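You operate a simulated robot arm through the tools that you are given. There is no shell and no other tool.

You are at the controls of a simulated robot arm. One attempt, no reset.

## Task
Eject and lock the grey reader's card; store it in the CARDS drawer.
Fine: stand it in the free foam slot and shut the drawer. Set down upright: grey-striped camera card.

The check looks at the end state, three seconds after you hand in, the way a careful person would. Anything else that was tipped, shoved, dropped, spilled or broken makes it a failure.

## Robot
A 7-joint arm with a two-finger gripper, fixed in place. Base frame: the origin is at the foot of the arm, x ahead of it, y to its left, z up. Units: mm, degrees, N and s.
With the tool pointing down near the work surface it reaches from about 100 to 420 mm from the base axis. Its first joint turns from -143.0 to 143.0 degrees. Payload 1.47 kg.
The TCP is the grasp point between the finger pads, 16 mm short of the fingertips. In the tool frame z runs along the fingers and y along their closing line. The gripper opens to 87 mm. The gripper's body begins 55 mm behind the TCP.
Orientation is told as [roll, pitch, yaw] about the base's x, y, z axes, in that order, counted from this pose: with the fingers straight down and closing along the base's y, the tool's x points along the base's -x, its y along +y and its z along -z.

## Interface
- The arm moves only by the tool play_rows. Its argument "series" is a list of rows, each a list of 7 numbers: the shift along the tool's x, y, z in units of 500 mm (1.0 is 500 mm), then the turn, a rotation vector about the tool's x, y, z in units of 90 degrees (1.0 is 90 degrees), then the opening, from 0 (shut) to 1 (fully open). In form: [[tx, ty, tz, ax, ay, az, claw], ...]. A call has 1 to 20 rows; each row is the pose to reach, as a shift and turn from the pose commanded when the call began, along the tool's axes at that moment. A call with a number of a shift or a turn outside -1 to 1 is refused whole. Each row takes 0.2 s and may step no farther than 50 mm and 8.6 degrees from the row before; otherwise, or with a gripper value out of range, the whole call is refused. A pose out of reach is approached as far as the arm can. The call stops where the force on the tool passes 90 N (or 10 N more than at its start, if that is more) or the arm is blocked; 0.2 s more then pass. Each finger travels about 45 mm/s and halts on what it meets, pressing with about 26 N; the grip force reading is that of the motor and also rises with nothing between the fingers. The clock runs only during rows and for 0.2 s after the last one: add rows that repeat a pose to give the fingers time. It gives the time, the measured TCP pose, the force on the tool (base axes), the opening and the grip force at its end, in the units of the frame above (readings bear some noise), with the torque about the TCP (base axes, N m) and any sound that the robot's microphone picked up, and new pictures: "views" is both (left out), scene, wrist or none.
- Cameras (640 x 400 px; columns grow to the right, rows downward): "scene" is fixed at [400.3, -649.8, 1387.3]; the picture's right is [0.99, -0.12, 0.00], its down [-0.06, -0.48, -0.87] and it looks along [0.11, 0.87, -0.48] (base axes); focal length 346 px, centre (320, 200). "wrist" rides on the gripper at [73, 12, -90] in the tool frame; the picture's right is [-0.16, 0.99, 0.00], its down [-0.72, -0.12, -0.68] and it looks along [-0.67, -0.11, 0.73] (tool axes); focal length 247 px, centre (320, 200). There is no depth. A picture from a camera that has moved, and an enlarged one, comes with that camera's place and axes in the base frame and with its lens.
- move_column(by): slides the trunk up (or, below 0, down) by that many mm; the arm rides with it, the base frame stays. It gives what a move gives, with no picture.
- enlarge(camera, box): a new picture of the part [left, top, right, bottom] of that camera's present view, enlarged. The clock stands still meanwhile.
- finish_job(): hands the job in; it is judged then, once.

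Places have to be worked out from the pictures, the camera data and where the tool is seen. Open the gripper and draw the arm clear of the work before you hand the job in, unless the task says otherwise.

The tools are called after "Request:" as a command line: name --pt "numbers of a row" for each row, then --argument value for the rest, lists and objects as JSON in quotes. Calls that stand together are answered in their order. play_rows: Moves the arm, as the interface text tells. Its arguments: {"type":"object","properties":{"series":{"type":"array"},"views":{"type":"string","enum":["both","scene","wrist","none"]}},"required":["series"]} The other tools are called the same way: move_column (by) slides the trunk up or down; enlarge (camera, box) takes an enlarged picture of a part of a camera's view; finish_job () hands the job in.

At the start:

```text
clock: 0.0
eef_pos: [255.1, 265.0, 1130.6]
ee_rot: [0.1, -0.1, 0.0]
force: [0.9, 0.2, 0.5]
ft_torque: [-0.04, 0.0, -0.04]
width: 87.0
finger_force: 0.0
trunk travel left (down, up): [-837.0, 403.0]
```

scene: 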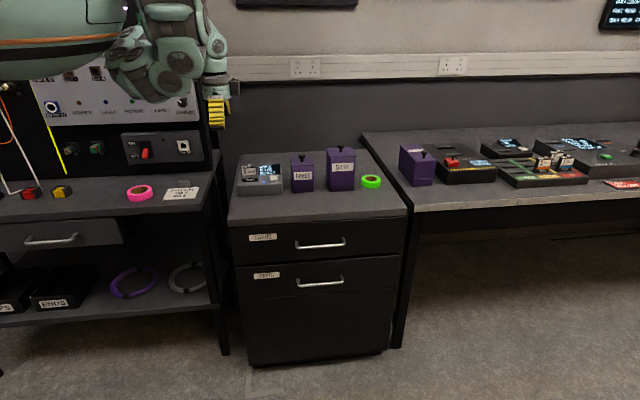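
wrist: 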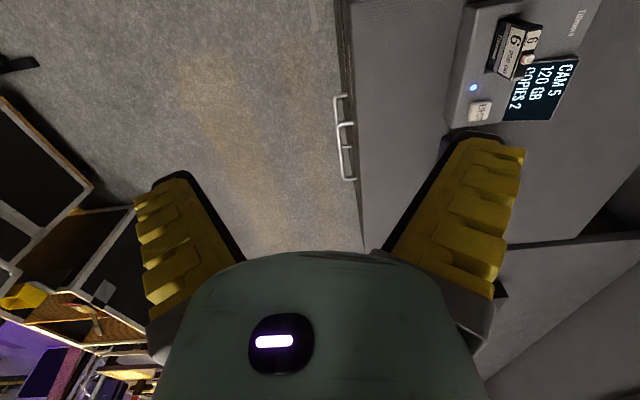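

I'll start by looking closely at the reader, the drawers and the surroundings before any move.

Request:
enlarge --camera "scene" --box '[220, 140, 400, 300]'

Request:
enlarge --camera "wrist" --box '[430, 0, 640, 140]'

Request:
enlarge --camera "scene" --box '[380, 120, 640, 220]'

Request:
enlarge --camera "scene" --box '[0, 60, 240, 220]'

```text
2.50 times, centred on (310, 220) of scene
camera zoom: at [400.3, -649.8, 1387.3], right [0.99, -0.12, 0.0], down [-0.06, -0.48, -0.87], along [0.11, 0.87, -0.48], focal length 864 px, centre (345, 150)
```

zoom: 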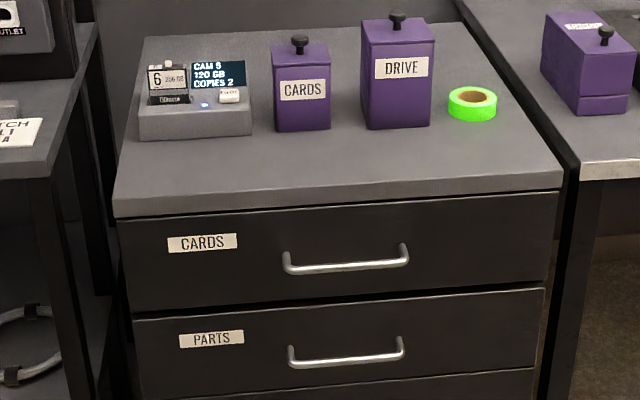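

```text
2.86 times, centred on (535, 70) of wrist
camera zoom: at [182.1, 276.6, 1219.2], right [0.16, 0.99, 0.0], down [0.72, -0.12, 0.68], along [0.67, -0.11, -0.73], focal length 706 px, centre (-294, 571)
```

zoom: 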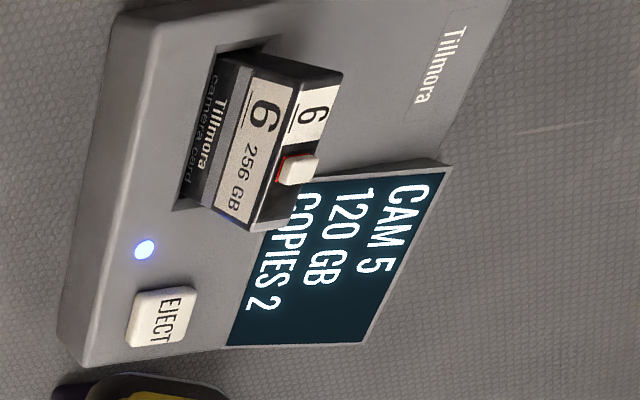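

```text
2.46 times, centred on (510, 170) of scene
camera zoom: at [400.3, -649.8, 1387.3], right [0.99, -0.12, 0.0], down [-0.06, -0.48, -0.87], along [0.11, 0.87, -0.48], focal length 850 px, centre (-148, 274)
```

zoom: 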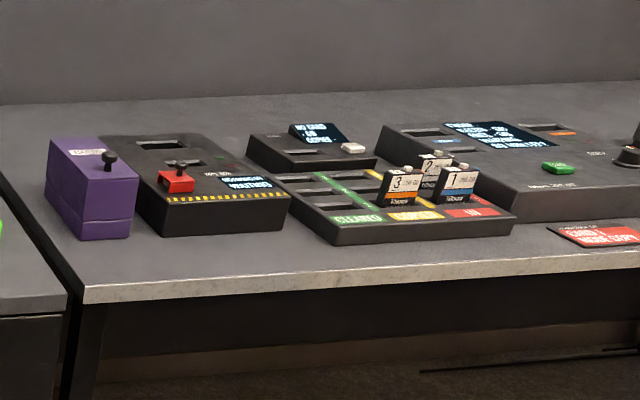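

```text
2.50 times, centred on (120, 140) of scene
camera zoom: at [400.3, -649.8, 1387.3], right [0.99, -0.12, 0.0], down [-0.06, -0.48, -0.87], along [0.11, 0.87, -0.48], focal length 864 px, centre (820, 350)
```

zoom: 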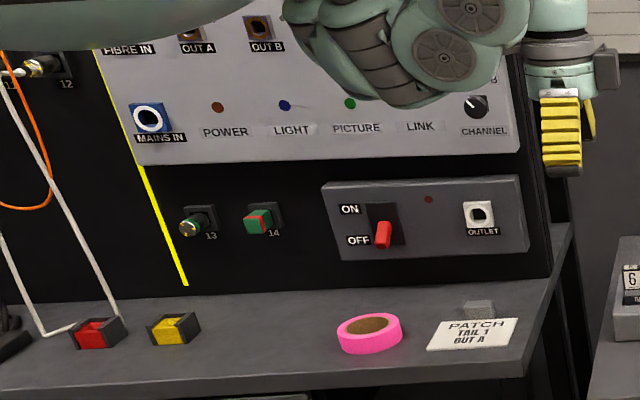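

The reader sits at roughly (376, 492, 855); now a closer look at the card's slider, the drawer handles, and the purple boxes.

Request:
enlarge --camera "wrist" --box '[475, 5, 575, 67]'

Request:
enlarge --camera "wrist" --box '[300, 60, 420, 260]'

Request:
enlarge --camera "scene" --box '[230, 150, 310, 200]'

Request:
enlarge --camera "scene" --box '[280, 140, 400, 200]'

Request:
enlarge --camera "wrist" --box '[0, 200, 200, 400]'

Request:
enlarge --camera "scene" --box '[0, 0, 260, 130]'

```text
6.40 times, centred on (525, 36) of wrist
camera zoom: at [182.1, 276.6, 1219.2], right [0.16, 0.99, 0.0], down [0.72, -0.12, 0.68], along [0.67, -0.11, -0.73], focal length 1581 px, centre (-992, 1250)
```

zoom: 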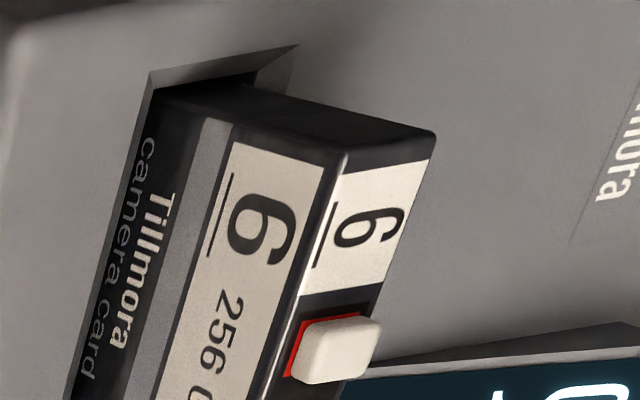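

```text
2.00 times, centred on (360, 160) of wrist
camera zoom: at [182.1, 276.6, 1219.2], right [0.16, 0.99, 0.0], down [0.72, -0.12, 0.68], along [0.67, -0.11, -0.73], focal length 494 px, centre (240, 280)
```

zoom: 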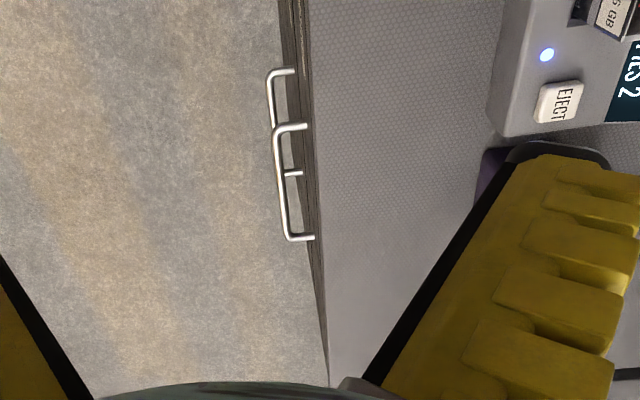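

```text
8.00 times, centred on (270, 175) of scene
camera zoom: at [400.3, -649.8, 1387.3], right [0.99, -0.12, 0.0], down [-0.06, -0.48, -0.87], along [0.11, 0.87, -0.48], focal length 2764 px, centre (720, 400)
```

zoom: 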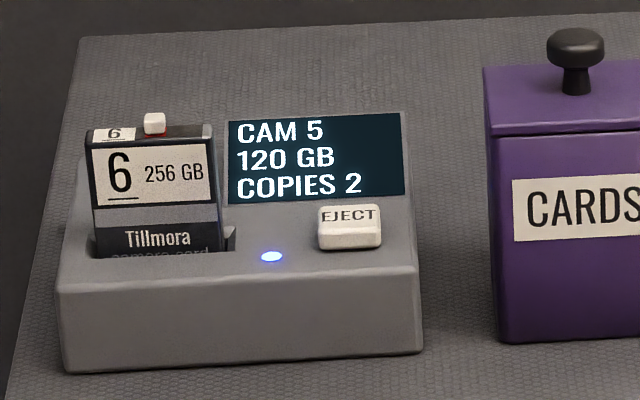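

```text
5.33 times, centred on (340, 170) of scene
camera zoom: at [400.3, -649.8, 1387.3], right [0.99, -0.12, 0.0], down [-0.06, -0.48, -0.87], along [0.11, 0.87, -0.48], focal length 1843 px, centre (213, 360)
```

zoom: 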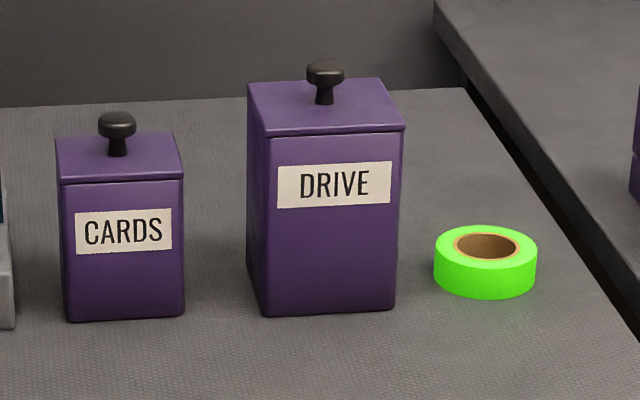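

```text
2.00 times, centred on (100, 300) of wrist
camera zoom: at [182.1, 276.6, 1219.2], right [0.16, 0.99, 0.0], down [0.72, -0.12, 0.68], along [0.67, -0.11, -0.73], focal length 494 px, centre (760, 0)
```

zoom: 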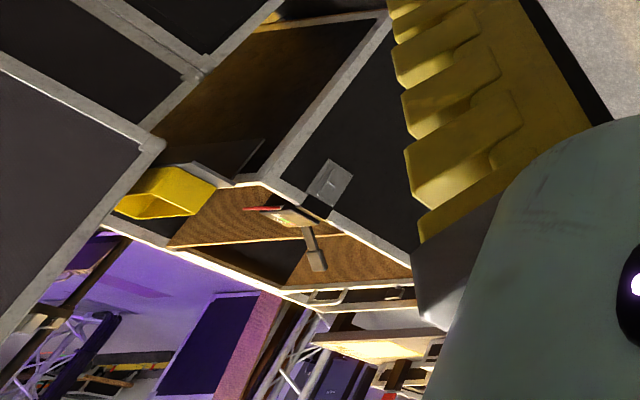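

```text
2.46 times, centred on (130, 65) of scene
camera zoom: at [400.3, -649.8, 1387.3], right [0.99, -0.12, 0.0], down [-0.06, -0.48, -0.87], along [0.11, 0.87, -0.48], focal length 850 px, centre (788, 532)
```

zoom: 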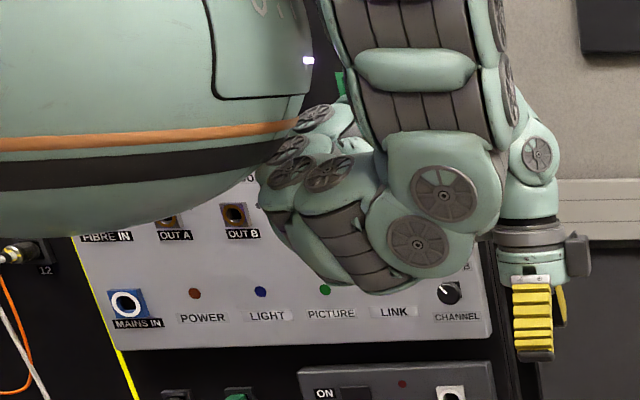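

Let me look at the other cards' sliders and the printed notices, for clues about which slider end is "locked".

Request:
enlarge --camera "scene" --box '[520, 145, 590, 190]'

Request:
enlarge --camera "scene" --box '[580, 130, 640, 200]'

Request:
enlarge --camera "scene" --box '[240, 160, 270, 180]'

Request:
enlarge --camera "wrist" --box '[510, 25, 550, 75]'

Request:
enlarge --camera "scene" --box '[560, 0, 640, 60]'

Request:
enlarge --camera "scene" --box '[400, 130, 520, 200]'

```text
8.89 times, centred on (555, 168) of scene
camera zoom: at [400.3, -649.8, 1387.3], right [0.99, -0.12, 0.0], down [-0.06, -0.48, -0.87], along [0.11, 0.87, -0.48], focal length 3071 px, centre (-1769, 489)
```

zoom: 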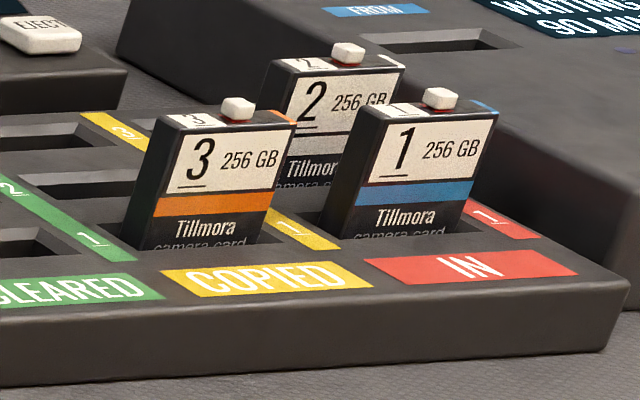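

```text
5.71 times, centred on (610, 165) of scene
camera zoom: at [400.3, -649.8, 1387.3], right [0.99, -0.12, 0.0], down [-0.06, -0.48, -0.87], along [0.11, 0.87, -0.48], focal length 1974 px, centre (-1337, 400)
```

zoom: 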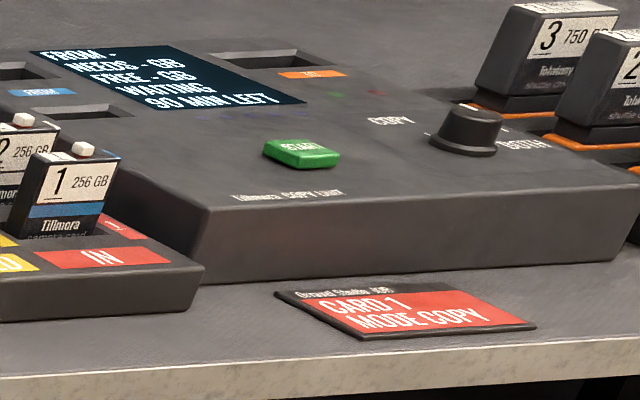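

```text
16.00 times, centred on (255, 170) of scene
camera zoom: at [400.3, -649.8, 1387.3], right [0.99, -0.12, 0.0], down [-0.06, -0.48, -0.87], along [0.11, 0.87, -0.48], focal length 5528 px, centre (1360, 680)
```

zoom: 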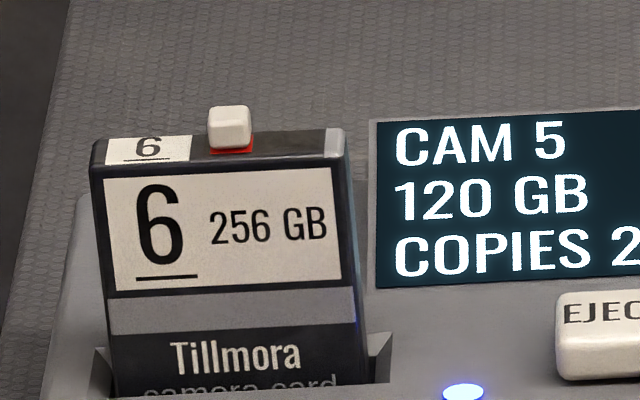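

```text
8.00 times, centred on (530, 50) of wrist
camera zoom: at [182.1, 276.6, 1219.2], right [0.16, 0.99, 0.0], down [0.72, -0.12, 0.68], along [0.67, -0.11, -0.73], focal length 1976 px, centre (-1360, 1400)
```

zoom: 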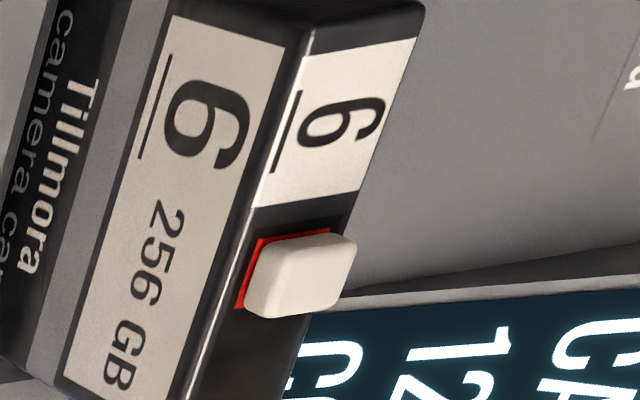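

```text
6.67 times, centred on (600, 30) of scene
camera zoom: at [400.3, -649.8, 1387.3], right [0.99, -0.12, 0.0], down [-0.06, -0.48, -0.87], along [0.11, 0.87, -0.48], focal length 2303 px, centre (-1547, 1333)
```

zoom: 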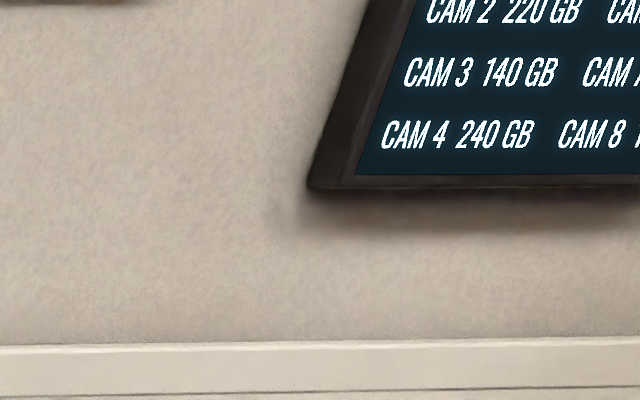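

```text
5.33 times, centred on (460, 165) of scene
camera zoom: at [400.3, -649.8, 1387.3], right [0.99, -0.12, 0.0], down [-0.06, -0.48, -0.87], along [0.11, 0.87, -0.48], focal length 1843 px, centre (-427, 387)
```

zoom: 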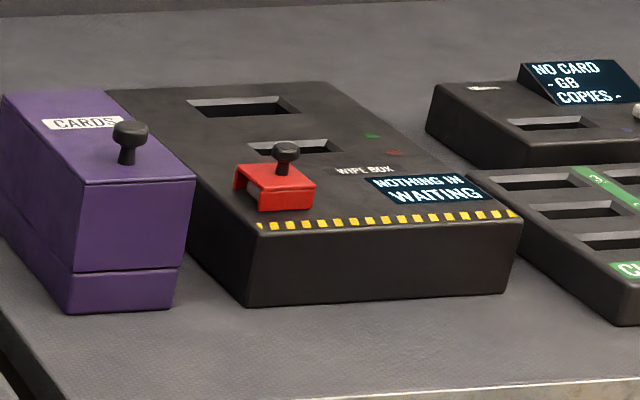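

The reader, handle and cabinet seem to lie about 590–620 mm from the base axis, so I'll probe reach cautiously at this safe height, moving about 115 mm toward the reader with the tool straight down.

Request:
play_rows --pt "-0.04 0.066 0 0 0 0 1" --pt "-0.08 0.133 0 0 0 0 1" --pt "-0.12 0.2 0 0 0 0 1"

```text
clock: 0.8
eef_pos: [314.5, 366.6, 1122.4]
ee_rot: [0.3, -0.1, 0.2]
force: [-1.2, -1.3, -0.8]
ft_torque: [0.01, -0.07, 0.03]
width: 86.9
finger_force: 0.0
out of reach, approached as far as the arm can: row 1, 2, 3
trunk travel left (down, up): [-837.0, 403.0]
camera wrist: at [241.5, 378.2, 1211.4], right [0.16, 0.99, 0.0], down [0.72, -0.12, 0.68], along [0.67, -0.1, -0.73], focal length 247 px, centre (320, 200)
```

scene: 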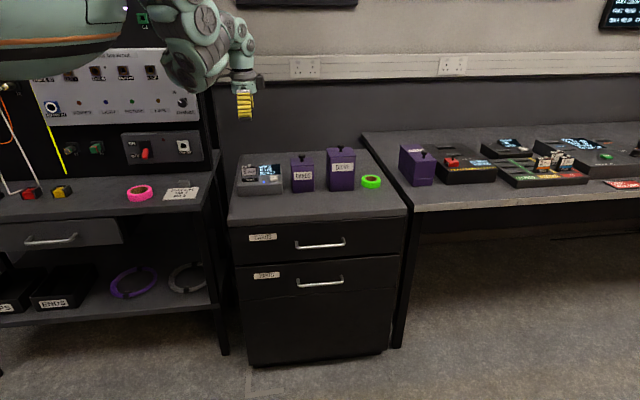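
wrist: 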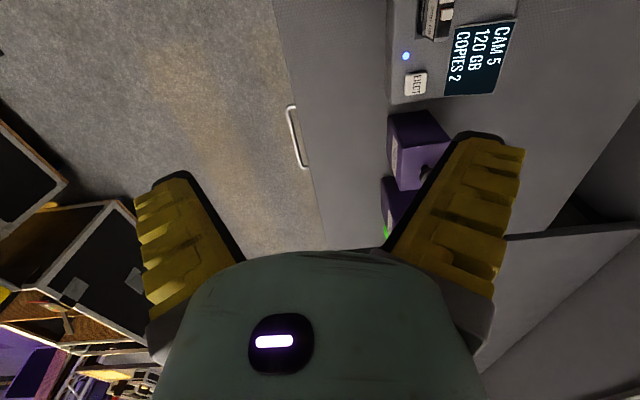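

The arm got to radius 483 mm, and only sagged 8 mm in height, so lower may reach further. I'll drop about 100 mm and then reach further out, staying above the purple boxes.

Request:
play_rows --pt "0 0 0.08 0 0 0 1" --pt "0 0 0.15 0 0 0 1" --pt "-0.04 0.07 0.15 0 0 0 1" --pt "-0.08 0.14 0.15 0 0 0 1"

```text
clock: 1.8
eef_pos: [357.6, 437.4, 1049.1]
ee_rot: [0.1, -0.2, -0.3]
force: [-0.1, 0.3, -0.3]
ft_torque: [-0.04, -0.01, 0.03]
width: 87.2
finger_force: 0.1
trunk travel left (down, up): [-837.0, 403.0]
camera wrist: at [284.9, 449.4, 1138.1], right [0.16, 0.99, 0.0], down [0.72, -0.12, 0.68], along [0.67, -0.11, -0.73], focal length 247 px, centre (320, 200)
```

scene: 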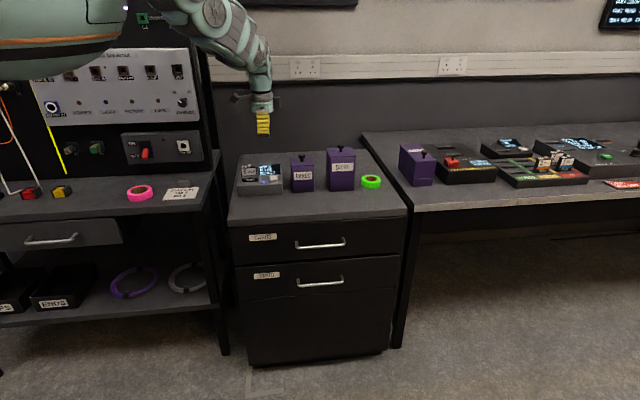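
wrist: 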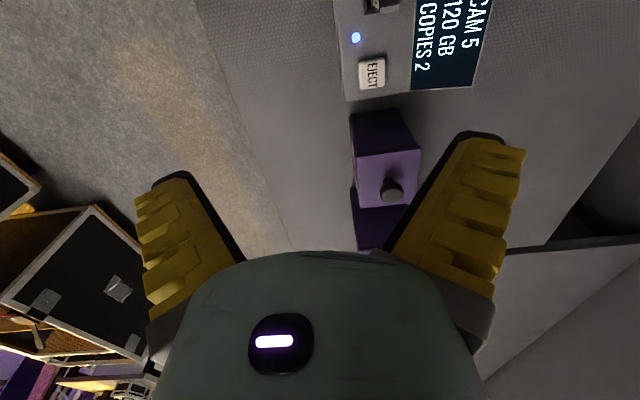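

At (358, 437, 1049) the reach is fine, so lower is better. I'll examine the reader and card from this closer viewpoint.

Request:
enlarge --camera "wrist" --box '[320, 0, 500, 110]'

Request:
enlarge --camera "wrist" --box '[180, 80, 400, 260]'

Request:
enlarge --camera "scene" --box '[100, 0, 300, 140]'

```text
3.56 times, centred on (410, 55) of wrist
camera zoom: at [284.9, 449.4, 1138.1], right [0.16, 0.99, 0.0], down [0.72, -0.12, 0.68], along [0.67, -0.11, -0.73], focal length 878 px, centre (0, 716)
```

zoom: 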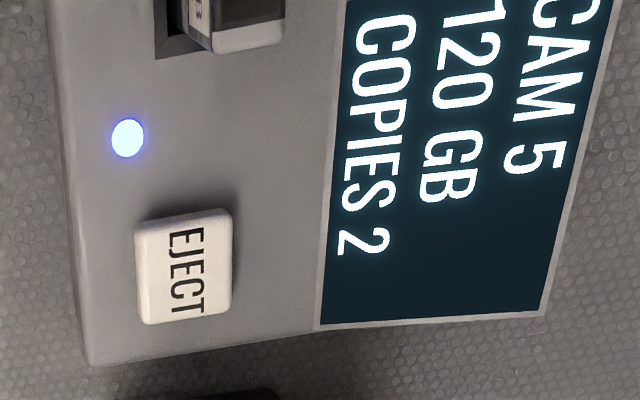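

```text
2.22 times, centred on (290, 170) of wrist
camera zoom: at [284.9, 449.4, 1138.1], right [0.16, 0.99, 0.0], down [0.72, -0.12, 0.68], along [0.67, -0.11, -0.73], focal length 549 px, centre (387, 267)
```

zoom: 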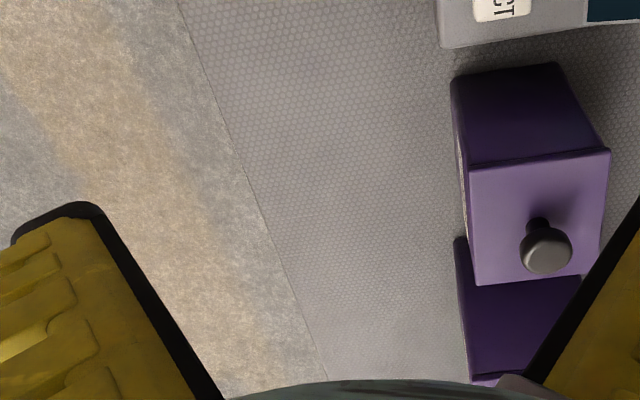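

```text
2.86 times, centred on (200, 70) of scene
camera zoom: at [400.3, -649.8, 1387.3], right [0.99, -0.12, 0.0], down [-0.06, -0.48, -0.87], along [0.11, 0.87, -0.48], focal length 987 px, centre (663, 571)
```

zoom: 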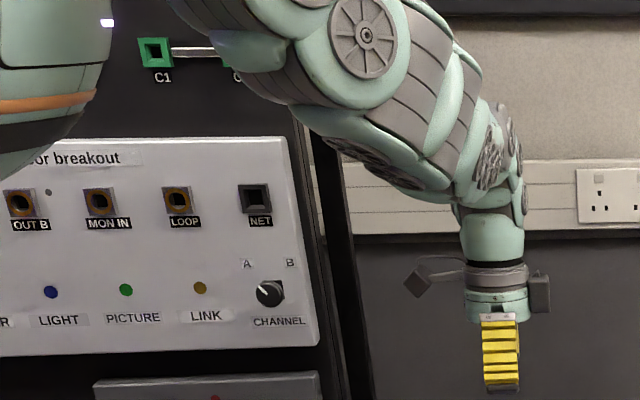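

Now I'll zoom in on the cabinet's front edge, the drawer fronts and the handle in the fixed camera to nail down geometry.

Request:
enlarge --camera "scene" --box '[220, 185, 300, 245]'

Request:
enlarge --camera "scene" --box '[285, 215, 365, 275]'

Request:
enlarge --camera "scene" --box '[350, 180, 430, 240]'

```text
6.67 times, centred on (260, 215) of scene
camera zoom: at [400.3, -649.8, 1387.3], right [0.99, -0.12, 0.0], down [-0.06, -0.48, -0.87], along [0.11, 0.87, -0.48], focal length 2303 px, centre (720, 100)
```

zoom: 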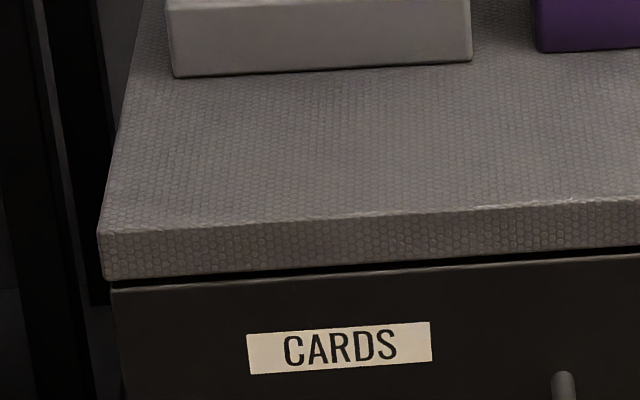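

```text
6.67 times, centred on (325, 245) of scene
camera zoom: at [400.3, -649.8, 1387.3], right [0.99, -0.12, 0.0], down [-0.06, -0.48, -0.87], along [0.11, 0.87, -0.48], focal length 2303 px, centre (287, -100)
```

zoom: 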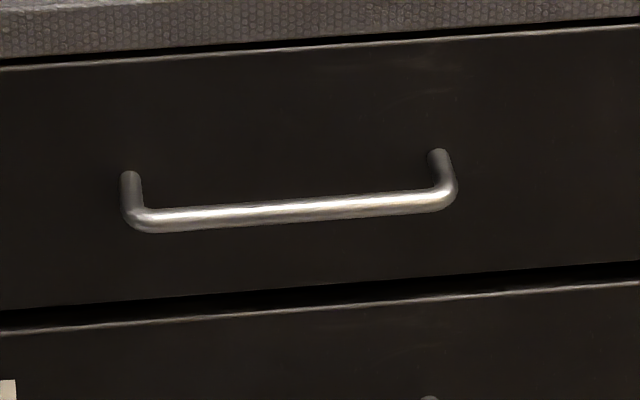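

```text
6.67 times, centred on (390, 210) of scene
camera zoom: at [400.3, -649.8, 1387.3], right [0.99, -0.12, 0.0], down [-0.06, -0.48, -0.87], along [0.11, 0.87, -0.48], focal length 2303 px, centre (-147, 133)
```

zoom: 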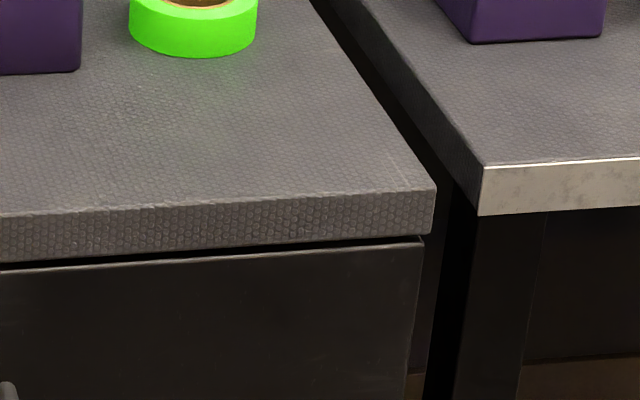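

Geometry so far: cabinet top z≈800, front edge y≈313, x 219–816; the CARDS handle bar is centred near (518, 276, 691), with about 36 mm behind it. I'll swing over to in front of the handle at this height first.

Request:
play_rows --pt "-0.053 -0.074 0 0 0 0 1" --pt "-0.107 -0.148 0 0 0 0 1" --pt "-0.16 -0.222 0 0 0 0 0.8" --pt "-0.214 -0.296 0 0 0 0 0.6" --pt "-0.267 -0.37 0 0 0 0 0.414" --pt "-0.321 -0.445 0 0 0 0 0.414" --views "scene"

```text
clock: 3.2
eef_pos: [514.6, 214.3, 1048.0]
ee_rot: [0.2, 0.0, 0.2]
force: [-0.8, 0.1, 0.3]
ft_torque: [-0.05, 0.0, 0.0]
width: 42.1
finger_force: 4.3
trunk travel left (down, up): [-837.0, 403.0]
```

scene: 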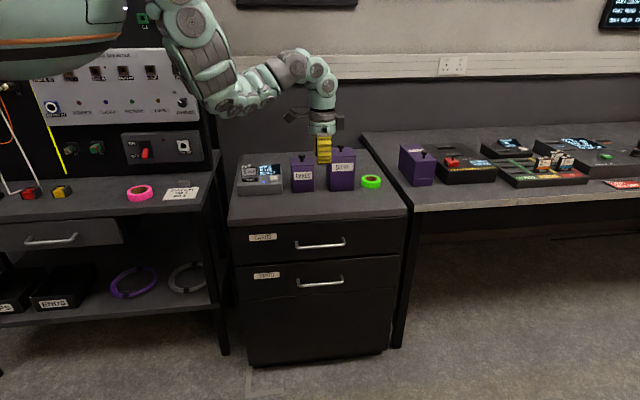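

The arm is in front of the cabinet with the elbow well forward of it. I'll lower the trunk in two stages so the handle comes into reach.

Request:
move_column --by -150

Request:
move_column --by -130

```text
clock: 5.0
eef_pos: [514.8, 214.4, 896.7]
ee_rot: [0.2, 0.0, 0.1]
force: [-0.3, 0.6, -0.4]
ft_torque: [0.0, -0.01, 0.0]
width: 41.9
finger_force: 4.3
trunk travel left (down, up): [-687.0, 553.0]
```

```text
clock: 6.5
eef_pos: [514.7, 215.5, 767.9]
ee_rot: [0.1, -0.1, 0.0]
force: [0.0, 0.3, -0.8]
ft_torque: [0.0, 0.02, -0.02]
width: 41.9
finger_force: 4.0
trunk travel left (down, up): [-557.0, 683.0]
```

I'll tilt the tool 30° (fingers pointing down and toward the cabinet) to a pre-grasp point 60 mm short of the bar.

Request:
play_rows --pt "0 0.01 0.01 -0.083 0 0 0.36" --pt "0 0.02 0.02 -0.167 0 0 0.36" --pt "-0.003 0.04 0.035 -0.25 0 0 0.36" --pt "-0.0066 0.061 0.05 -0.333 0 0 0.36" --pt "-0.0066 0.061 0.05 -0.333 0 0 0.36"

```text
clock: 7.7
eef_pos: [518.3, 245.0, 742.7]
ee_rot: [30.2, -0.1, -0.1]
force: [-0.1, -0.1, -0.7]
ft_torque: [0.01, -0.03, 0.02]
width: 37.3
finger_force: 4.8
trunk travel left (down, up): [-557.0, 683.0]
camera wrist: at [445.8, 210.0, 825.8], right [0.16, 0.85, 0.5], down [0.72, -0.44, 0.53], along [0.67, 0.28, -0.69], focal length 247 px, centre (320, 200)
```

scene: 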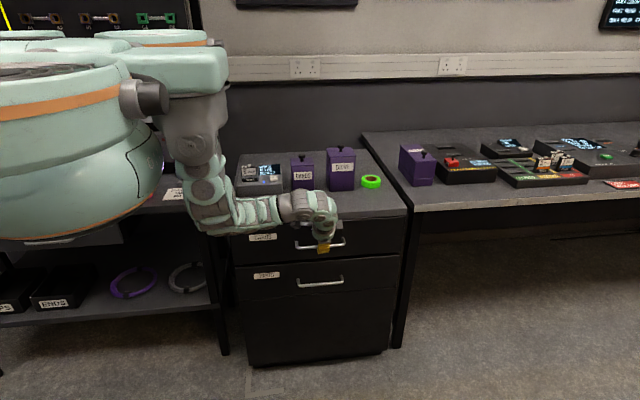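
wrist: 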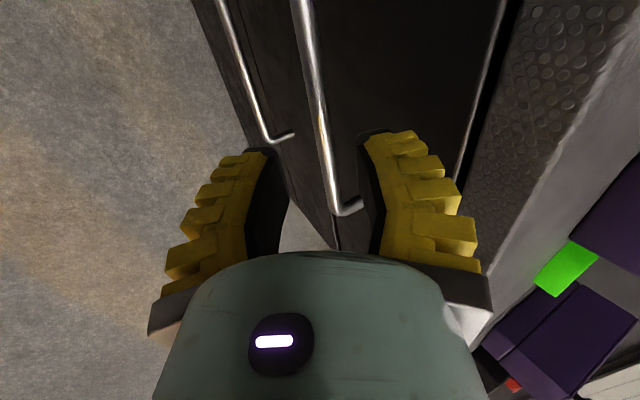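

The bar shows up within about 2 mm of my estimate, centred between the fingers. I'll advance 60 mm along the tool axis and check before closing.

Request:
play_rows --pt "0 0 0.04 0 0 0 0.36" --pt "0 0 0.08 0 0 0 0.36" --pt "0 0 0.12 0 0 0 0.36"

```text
clock: 8.5
eef_pos: [519.2, 271.4, 690.5]
ee_rot: [29.8, -0.4, -0.2]
force: [-2.1, -13.2, 8.2]
ft_torque: [0.54, -0.02, 0.1]
width: 31.6
finger_force: 3.1
trunk travel left (down, up): [-557.0, 683.0]
camera wrist: at [446.6, 236.7, 773.5], right [0.16, 0.86, 0.49], down [0.72, -0.44, 0.54], along [0.68, 0.27, -0.69], focal length 247 px, centre (320, 200)
```

scene: 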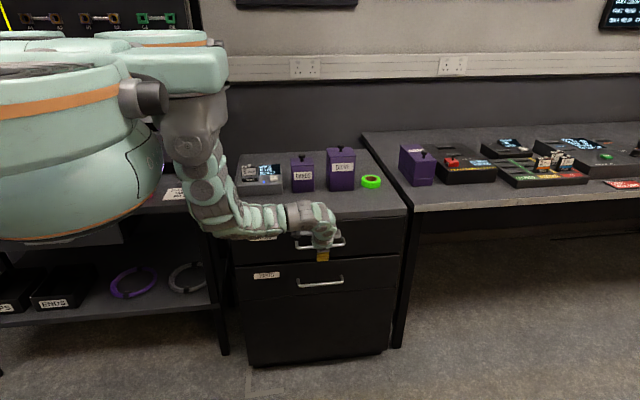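
wrist: 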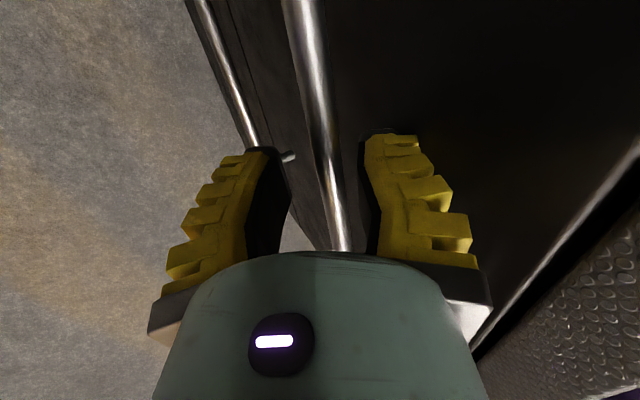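

The back fingertip is touching the drawer face lightly (13 N), with the bar nicely between the fingers. Closing will relieve that contact, so I'll close on the bar.

Request:
play_rows --pt "0 -0.004 0.115 0 0 0 0.2" --pt "0 -0.004 0.115 0 0 0 0" --pt "0 -0.004 0.115 0 0 0 0" --pt "0 -0.004 0.115 0 0 0 0" --views "wrist"

```text
refused: row 1 steps farther than a row can; nothing moved
```

Shifts restart from the current pose, so I'll resend with small offsets.

Request:
play_rows --pt "0 -0.006 0 0 0 0 0.2" --pt "0 -0.006 0 0 0 0 0" --pt "0 -0.006 0 0 0 0 0" --pt "0 -0.006 0 0 0 0 0" --views "wrist"

```text
clock: 9.5
eef_pos: [518.0, 270.7, 688.3]
ee_rot: [29.9, 0.0, 0.0]
force: [3.1, 0.9, -9.1]
ft_torque: [0.05, -0.01, 0.28]
width: 6.7
finger_force: 29.7
trunk travel left (down, up): [-557.0, 683.0]
camera wrist: at [445.0, 236.8, 771.7], right [0.16, 0.86, 0.49], down [0.72, -0.44, 0.53], along [0.67, 0.27, -0.69], focal length 247 px, centre (320, 200)
```

wrist: 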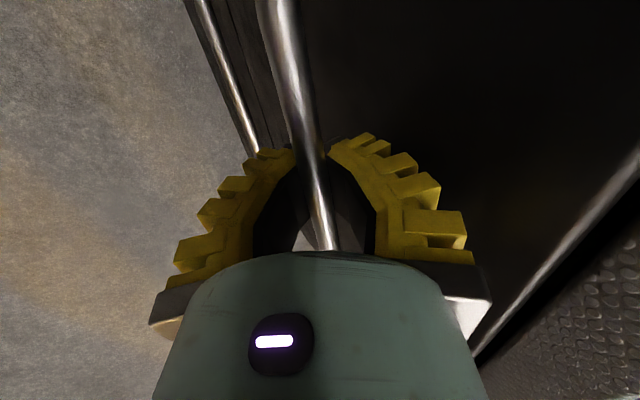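

The bar is gripped (about 30 N). I'll pull the drawer out 100 mm along −y.

Request:
play_rows --pt "0 -0.0346 -0.02 0 0 0 0" --pt "0 -0.0693 -0.04 0 0 0 0" --pt "0 -0.1039 -0.06 0 0 0 0" --pt "0 -0.1386 -0.08 0 0 0 0" --pt "0 -0.1732 -0.1 0 0 0 0"

```text
clock: 10.7
eef_pos: [517.9, 169.7, 688.2]
ee_rot: [30.1, -0.1, 0.0]
force: [1.3, -1.2, -11.7]
ft_torque: [0.03, -0.22, -0.01]
width: 5.8
finger_force: 29.6
trunk travel left (down, up): [-557.0, 683.0]
camera wrist: at [444.9, 135.1, 771.2], right [0.16, 0.86, 0.49], down [0.72, -0.44, 0.53], along [0.67, 0.27, -0.69], focal length 247 px, centre (320, 200)
```

scene: 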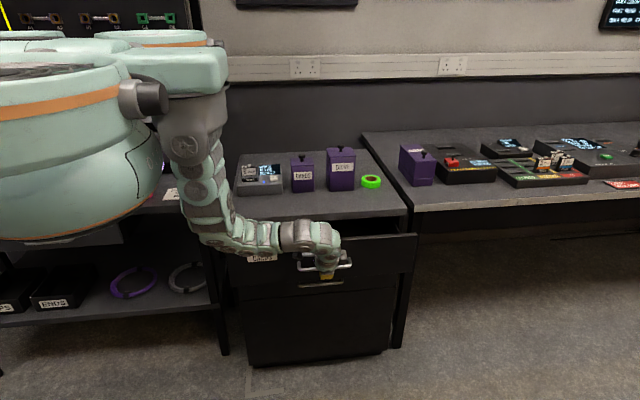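
wrist: 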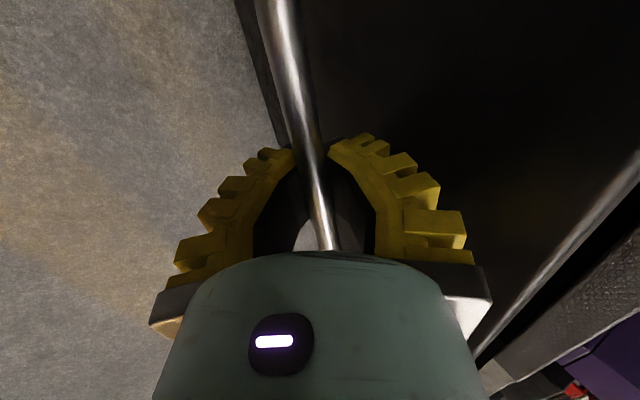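

The drawer moves freely and has opened 100 mm. I'll pull another 120 mm and look inside.

Request:
play_rows --pt "0 -0.0346 -0.02 0 0 0 0" --pt "0 -0.0693 -0.04 0 0 0 0" --pt "0 -0.1039 -0.06 0 0 0 0" --pt "0 -0.1386 -0.08 0 0 0 0" --pt "0 -0.1732 -0.1 0 0 0 0" --pt "0 -0.2078 -0.12 0 0 0 0"

Request:
enlarge --camera "scene" --box '[220, 200, 440, 320]'

```text
clock: 12.1
eef_pos: [517.7, 49.3, 689.0]
ee_rot: [29.9, 0.0, 0.1]
force: [4.8, -1.1, -12.7]
ft_torque: [0.04, -0.09, 0.2]
width: 6.0
finger_force: 29.6
trunk travel left (down, up): [-557.0, 683.0]
camera wrist: at [444.8, 15.5, 771.2], right [0.16, 0.86, 0.49], down [0.72, -0.44, 0.53], along [0.67, 0.27, -0.69], focal length 247 px, centre (320, 200)
```

scene: 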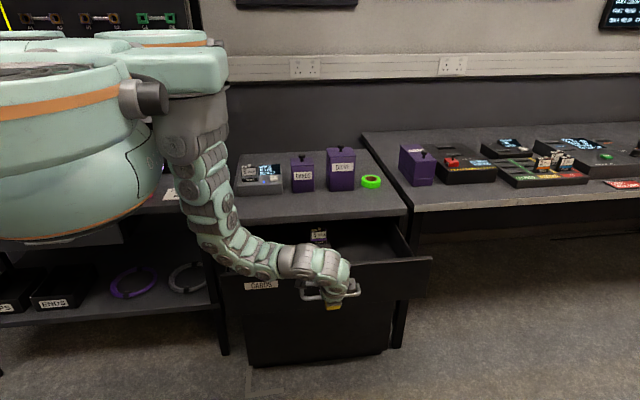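
wrist: 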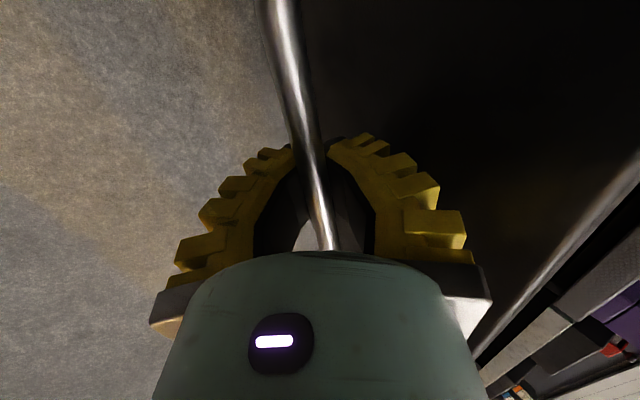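

```text
2.91 times, centred on (330, 260) of scene
camera zoom: at [400.3, -649.8, 1387.3], right [0.99, -0.12, 0.0], down [-0.06, -0.48, -0.87], along [0.11, 0.87, -0.48], focal length 1005 px, centre (291, 26)
```

zoom: 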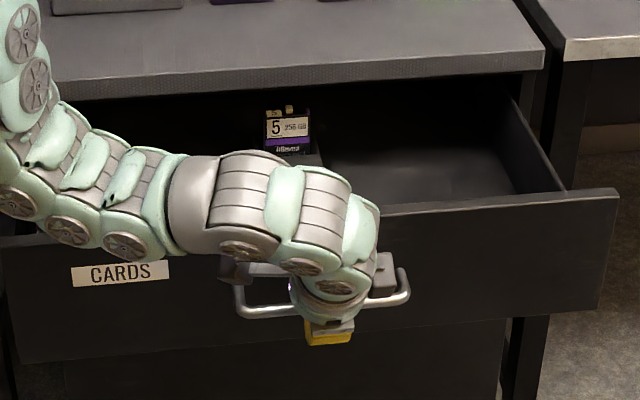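

Card 5 stands in the foam, but near the cabinet's front edge still, so I'd like the drawer out further. I'll pull gently another 60 mm.

Request:
play_rows --pt "0 -0.026 -0.015 0 0 0 0" --pt "0 -0.052 -0.03 0 0 0 0" --pt "0 -0.078 -0.045 0 0 0 0" --pt "0 -0.1039 -0.06 0 0 0 0"

Request:
enlarge --camera "scene" --box '[220, 200, 440, 320]'

```text
clock: 13.1
eef_pos: [517.8, -9.2, 688.1]
ee_rot: [29.9, 0.0, 0.0]
force: [2.8, -0.8, -12.7]
ft_torque: [0.03, 0.01, 0.37]
width: 6.1
finger_force: 30.4
trunk travel left (down, up): [-557.0, 683.0]
camera wrist: at [444.7, -44.0, 771.0], right [0.16, 0.86, 0.49], down [0.72, -0.44, 0.53], along [0.67, 0.27, -0.69], focal length 247 px, centre (320, 200)
```

scene: 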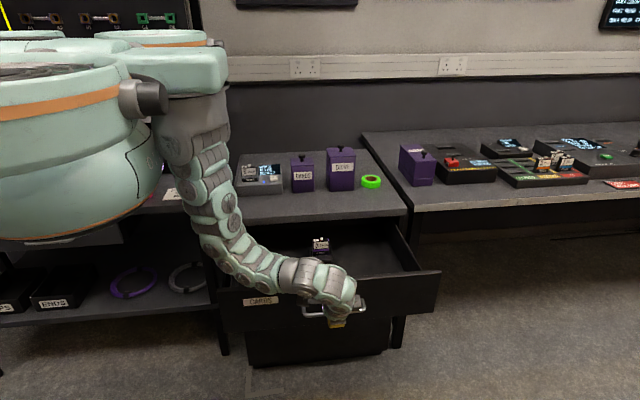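
wrist: 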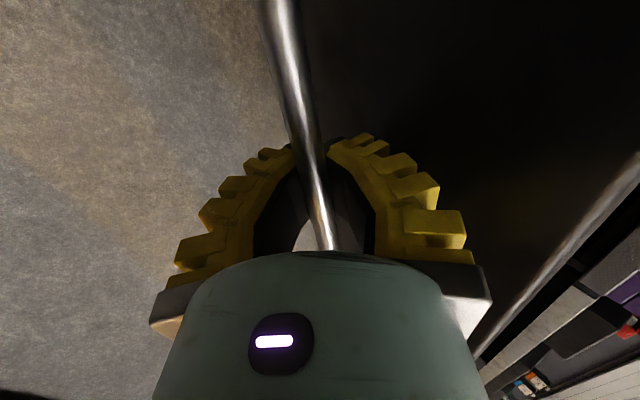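

```text
2.91 times, centred on (330, 260) of scene
camera zoom: at [400.3, -649.8, 1387.3], right [0.99, -0.12, 0.0], down [-0.06, -0.48, -0.87], along [0.11, 0.87, -0.48], focal length 1005 px, centre (291, 26)
```

zoom: 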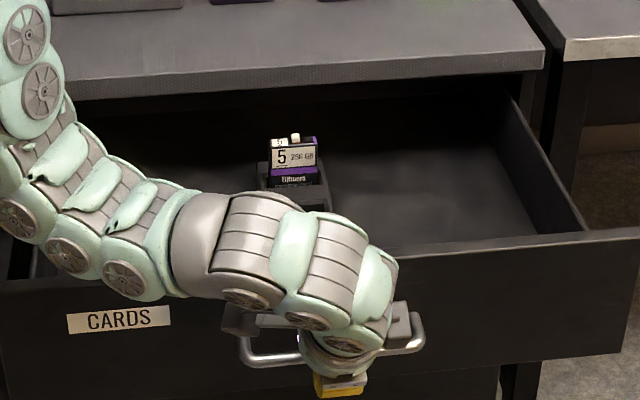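

The drawer is about 280 mm open and still moving freely. I'll zoom in on card 5 and the foam block, then release the handle.

Request:
enlarge --camera "scene" --box '[300, 230, 345, 270]'

Request:
play_rows --pt "0 0 0 0 0 0 0.26" --pt "0 0 0 0 0 0 0.26" --pt "0 0 -0.04 0 0 0 0.26" --pt "0 0 -0.08 0 0 0 0.26" --pt "0 0 -0.14 0 0 0 0.26" --pt "0 0 -0.2 0 0 0 0.26"

```text
10.00 times, centred on (322, 250) of scene
camera zoom: at [400.3, -649.8, 1387.3], right [0.99, -0.12, 0.0], down [-0.06, -0.48, -0.87], along [0.11, 0.87, -0.48], focal length 3455 px, centre (295, -300)
```

zoom: 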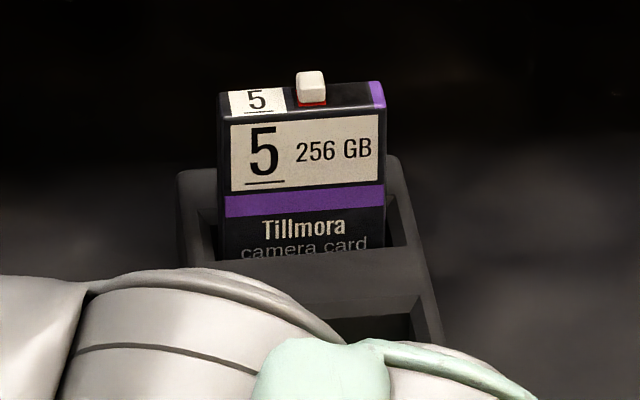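

```text
clock: 14.5
eef_pos: [519.5, -59.1, 775.5]
ee_rot: [30.0, -0.1, -0.1]
force: [0.4, 0.1, 0.3]
ft_torque: [0.0, -0.01, -0.02]
width: 29.0
finger_force: 4.1
trunk travel left (down, up): [-557.0, 683.0]
camera wrist: at [446.0, -94.1, 858.5], right [0.16, 0.86, 0.49], down [0.72, -0.44, 0.53], along [0.67, 0.27, -0.69], focal length 247 px, centre (320, 200)
```

scene: 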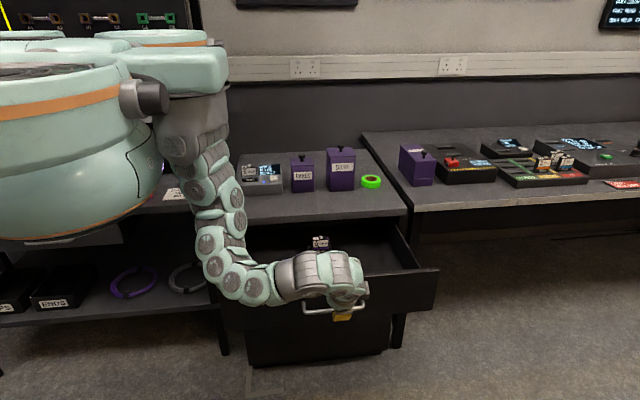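
wrist: 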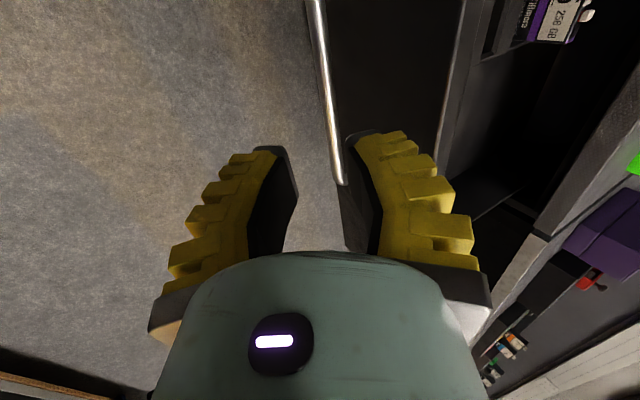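

The foam block has a free slot in front of card 5. I'll raise the hand, straighten the tool, and move so the wrist camera looks down on the foam.

Request:
play_rows --pt "0 0.045 -0.078 0 0 0 0.3" --pt "0 0.09 -0.156 0 0 0 0.3" --pt "0 0.105 -0.182 0.083 0 0 0.3" --pt "0.048 0.1743 -0.142 0.167 0 0 0.3" --pt "0.096 0.2436 -0.102 0.25 0 0 0.3" --pt "0.144 0.3129 -0.062 0.333 0 0 0.3" --pt "0.192 0.3822 -0.022 0.333 0 0 0.3" --pt "0.24 0.4515 0.018 0.333 0 0 0.3"

Request:
enlarge --camera "wrist" --box '[300, 0, 640, 200]'

```text
clock: 16.3
eef_pos: [419.4, 180.4, 900.4]
ee_rot: [3.7, 1.6, -2.8]
force: [0.4, 0.5, 0.5]
ft_torque: [-0.04, 0.01, -0.01]
width: 32.4
finger_force: 4.3
out of reach, approached as far as the arm can: row 5, 6, 7, 8
trunk travel left (down, up): [-557.0, 683.0]
camera wrist: at [350.6, 190.9, 993.2], right [0.21, 0.98, 0.06], down [0.74, -0.19, 0.65], along [0.65, -0.09, -0.76], focal length 247 px, centre (320, 200)
```

scene: 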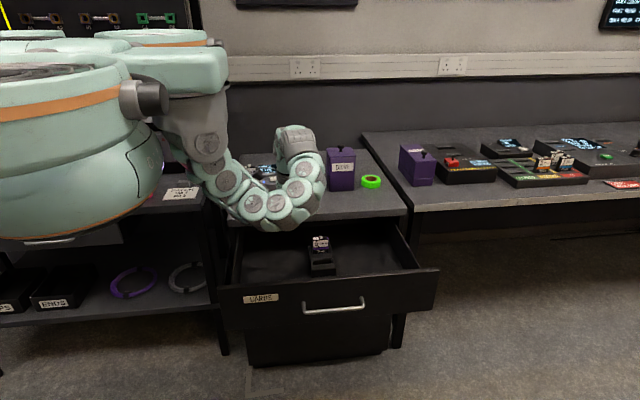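
wrist: 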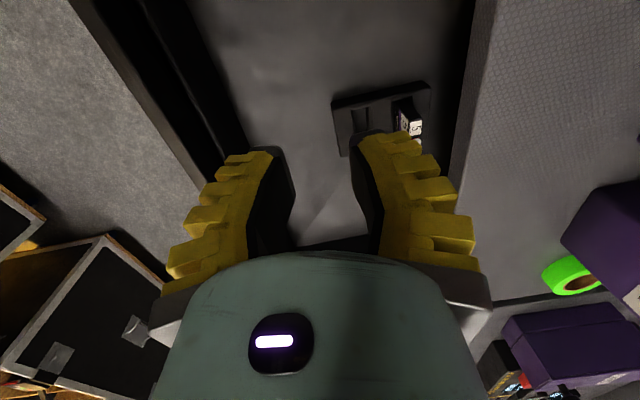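

```text
1.88 times, centred on (470, 100) of wrist
camera zoom: at [350.6, 190.9, 993.2], right [0.21, 0.98, 0.06], down [0.74, -0.19, 0.65], along [0.65, -0.09, -0.76], focal length 465 px, centre (38, 388)
```

zoom: 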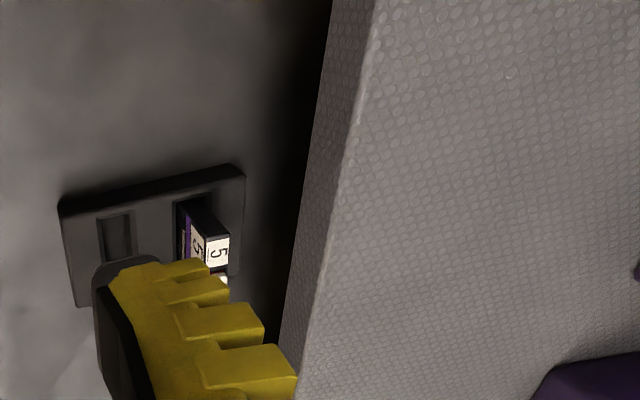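

The fixed camera now sees the foam unobstructed; I'll zoom there and check the arm's clearance to the reader too.

Request:
enlarge --camera "scene" --box '[290, 225, 350, 285]'

Request:
enlarge --camera "scene" --box '[210, 130, 450, 330]'

Request:
enlarge --camera "wrist" --box '[310, 60, 450, 170]'

```text
6.67 times, centred on (320, 255) of scene
camera zoom: at [400.3, -649.8, 1387.3], right [0.99, -0.12, 0.0], down [-0.06, -0.48, -0.87], along [0.11, 0.87, -0.48], focal length 2303 px, centre (320, -167)
```

zoom: 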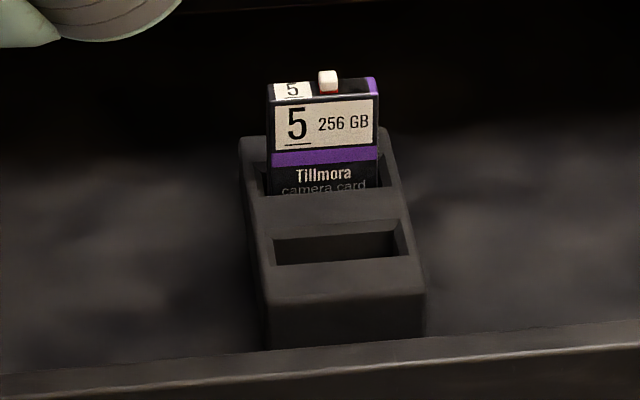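

```text
2.00 times, centred on (330, 230) of scene
camera zoom: at [400.3, -649.8, 1387.3], right [0.99, -0.12, 0.0], down [-0.06, -0.48, -0.87], along [0.11, 0.87, -0.48], focal length 691 px, centre (300, 140)
```

zoom: 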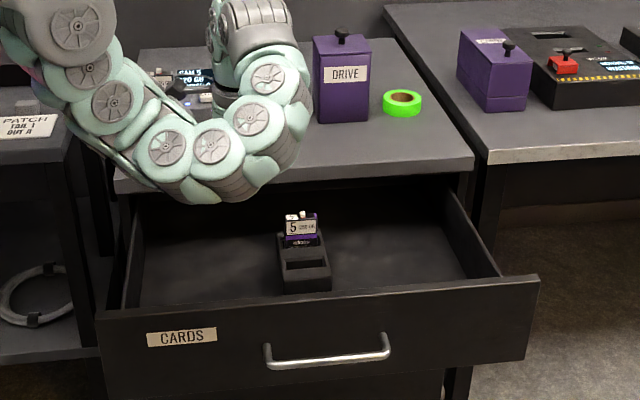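

```text
3.64 times, centred on (380, 115) of wrist
camera zoom: at [350.6, 190.9, 993.2], right [0.21, 0.98, 0.06], down [0.74, -0.19, 0.65], along [0.65, -0.09, -0.76], focal length 898 px, centre (102, 509)
```

zoom: 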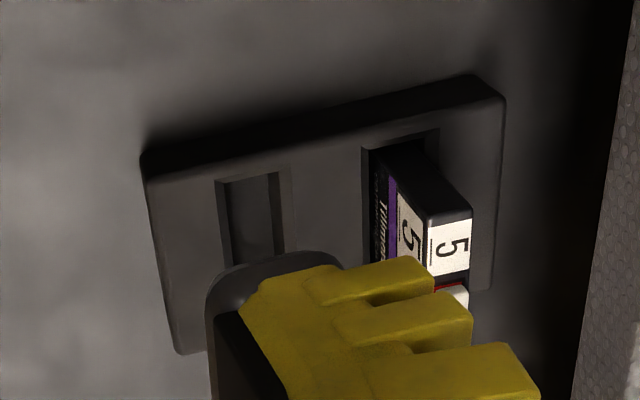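

The free slot is centred near (519, 236) with the foam top at z≈660, and it runs about x 487–551, y 225–247. Now I'll raise the trunk back up so the reader can be worked with a low, reachable hand.

Request:
move_column --by 280

```text
clock: 19.2
eef_pos: [420.8, 179.9, 1180.8]
ee_rot: [3.4, 1.7, -2.7]
force: [-0.3, 0.6, 0.1]
ft_torque: [0.01, 0.0, 0.01]
width: 32.3
finger_force: 4.6
trunk travel left (down, up): [-837.0, 403.0]
```

Now lower the hand by 150 mm to get back to a comfortable arm pose and see what the controller takes as its reference.

Request:
play_rows --pt "0 0 0.08 0 0 0 0.3" --pt "0 0 0.16 0 0 0 0.3" --pt "0 0 0.24 0 0 0 0.3" --pt "0 0 0.3 0 0 0 0.3"

```text
clock: 20.2
eef_pos: [416.5, 189.5, 1030.4]
ee_rot: [3.4, 1.7, -2.7]
force: [0.0, -0.4, 0.4]
ft_torque: [0.02, -0.01, 0.02]
width: 32.3
finger_force: 4.6
trunk travel left (down, up): [-837.0, 403.0]
camera wrist: at [346.8, 198.2, 1122.7], right [0.21, 0.98, 0.05], down [0.74, -0.19, 0.65], along [0.65, -0.09, -0.76], focal length 247 px, centre (320, 200)
```

scene: 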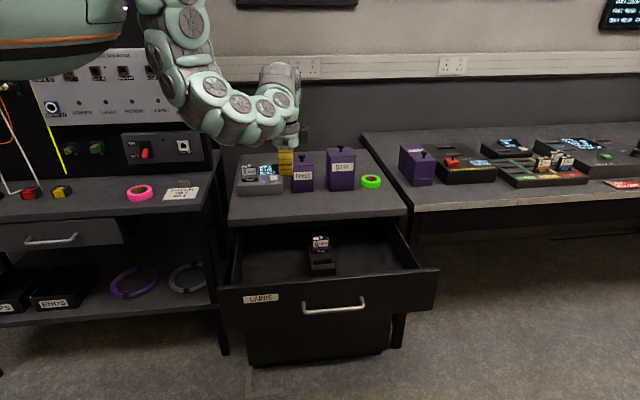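
wrist: 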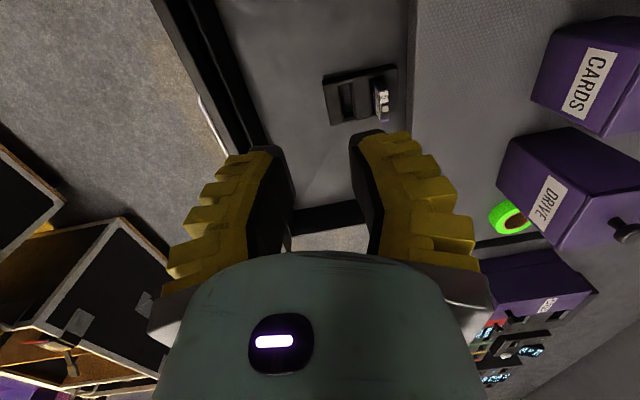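

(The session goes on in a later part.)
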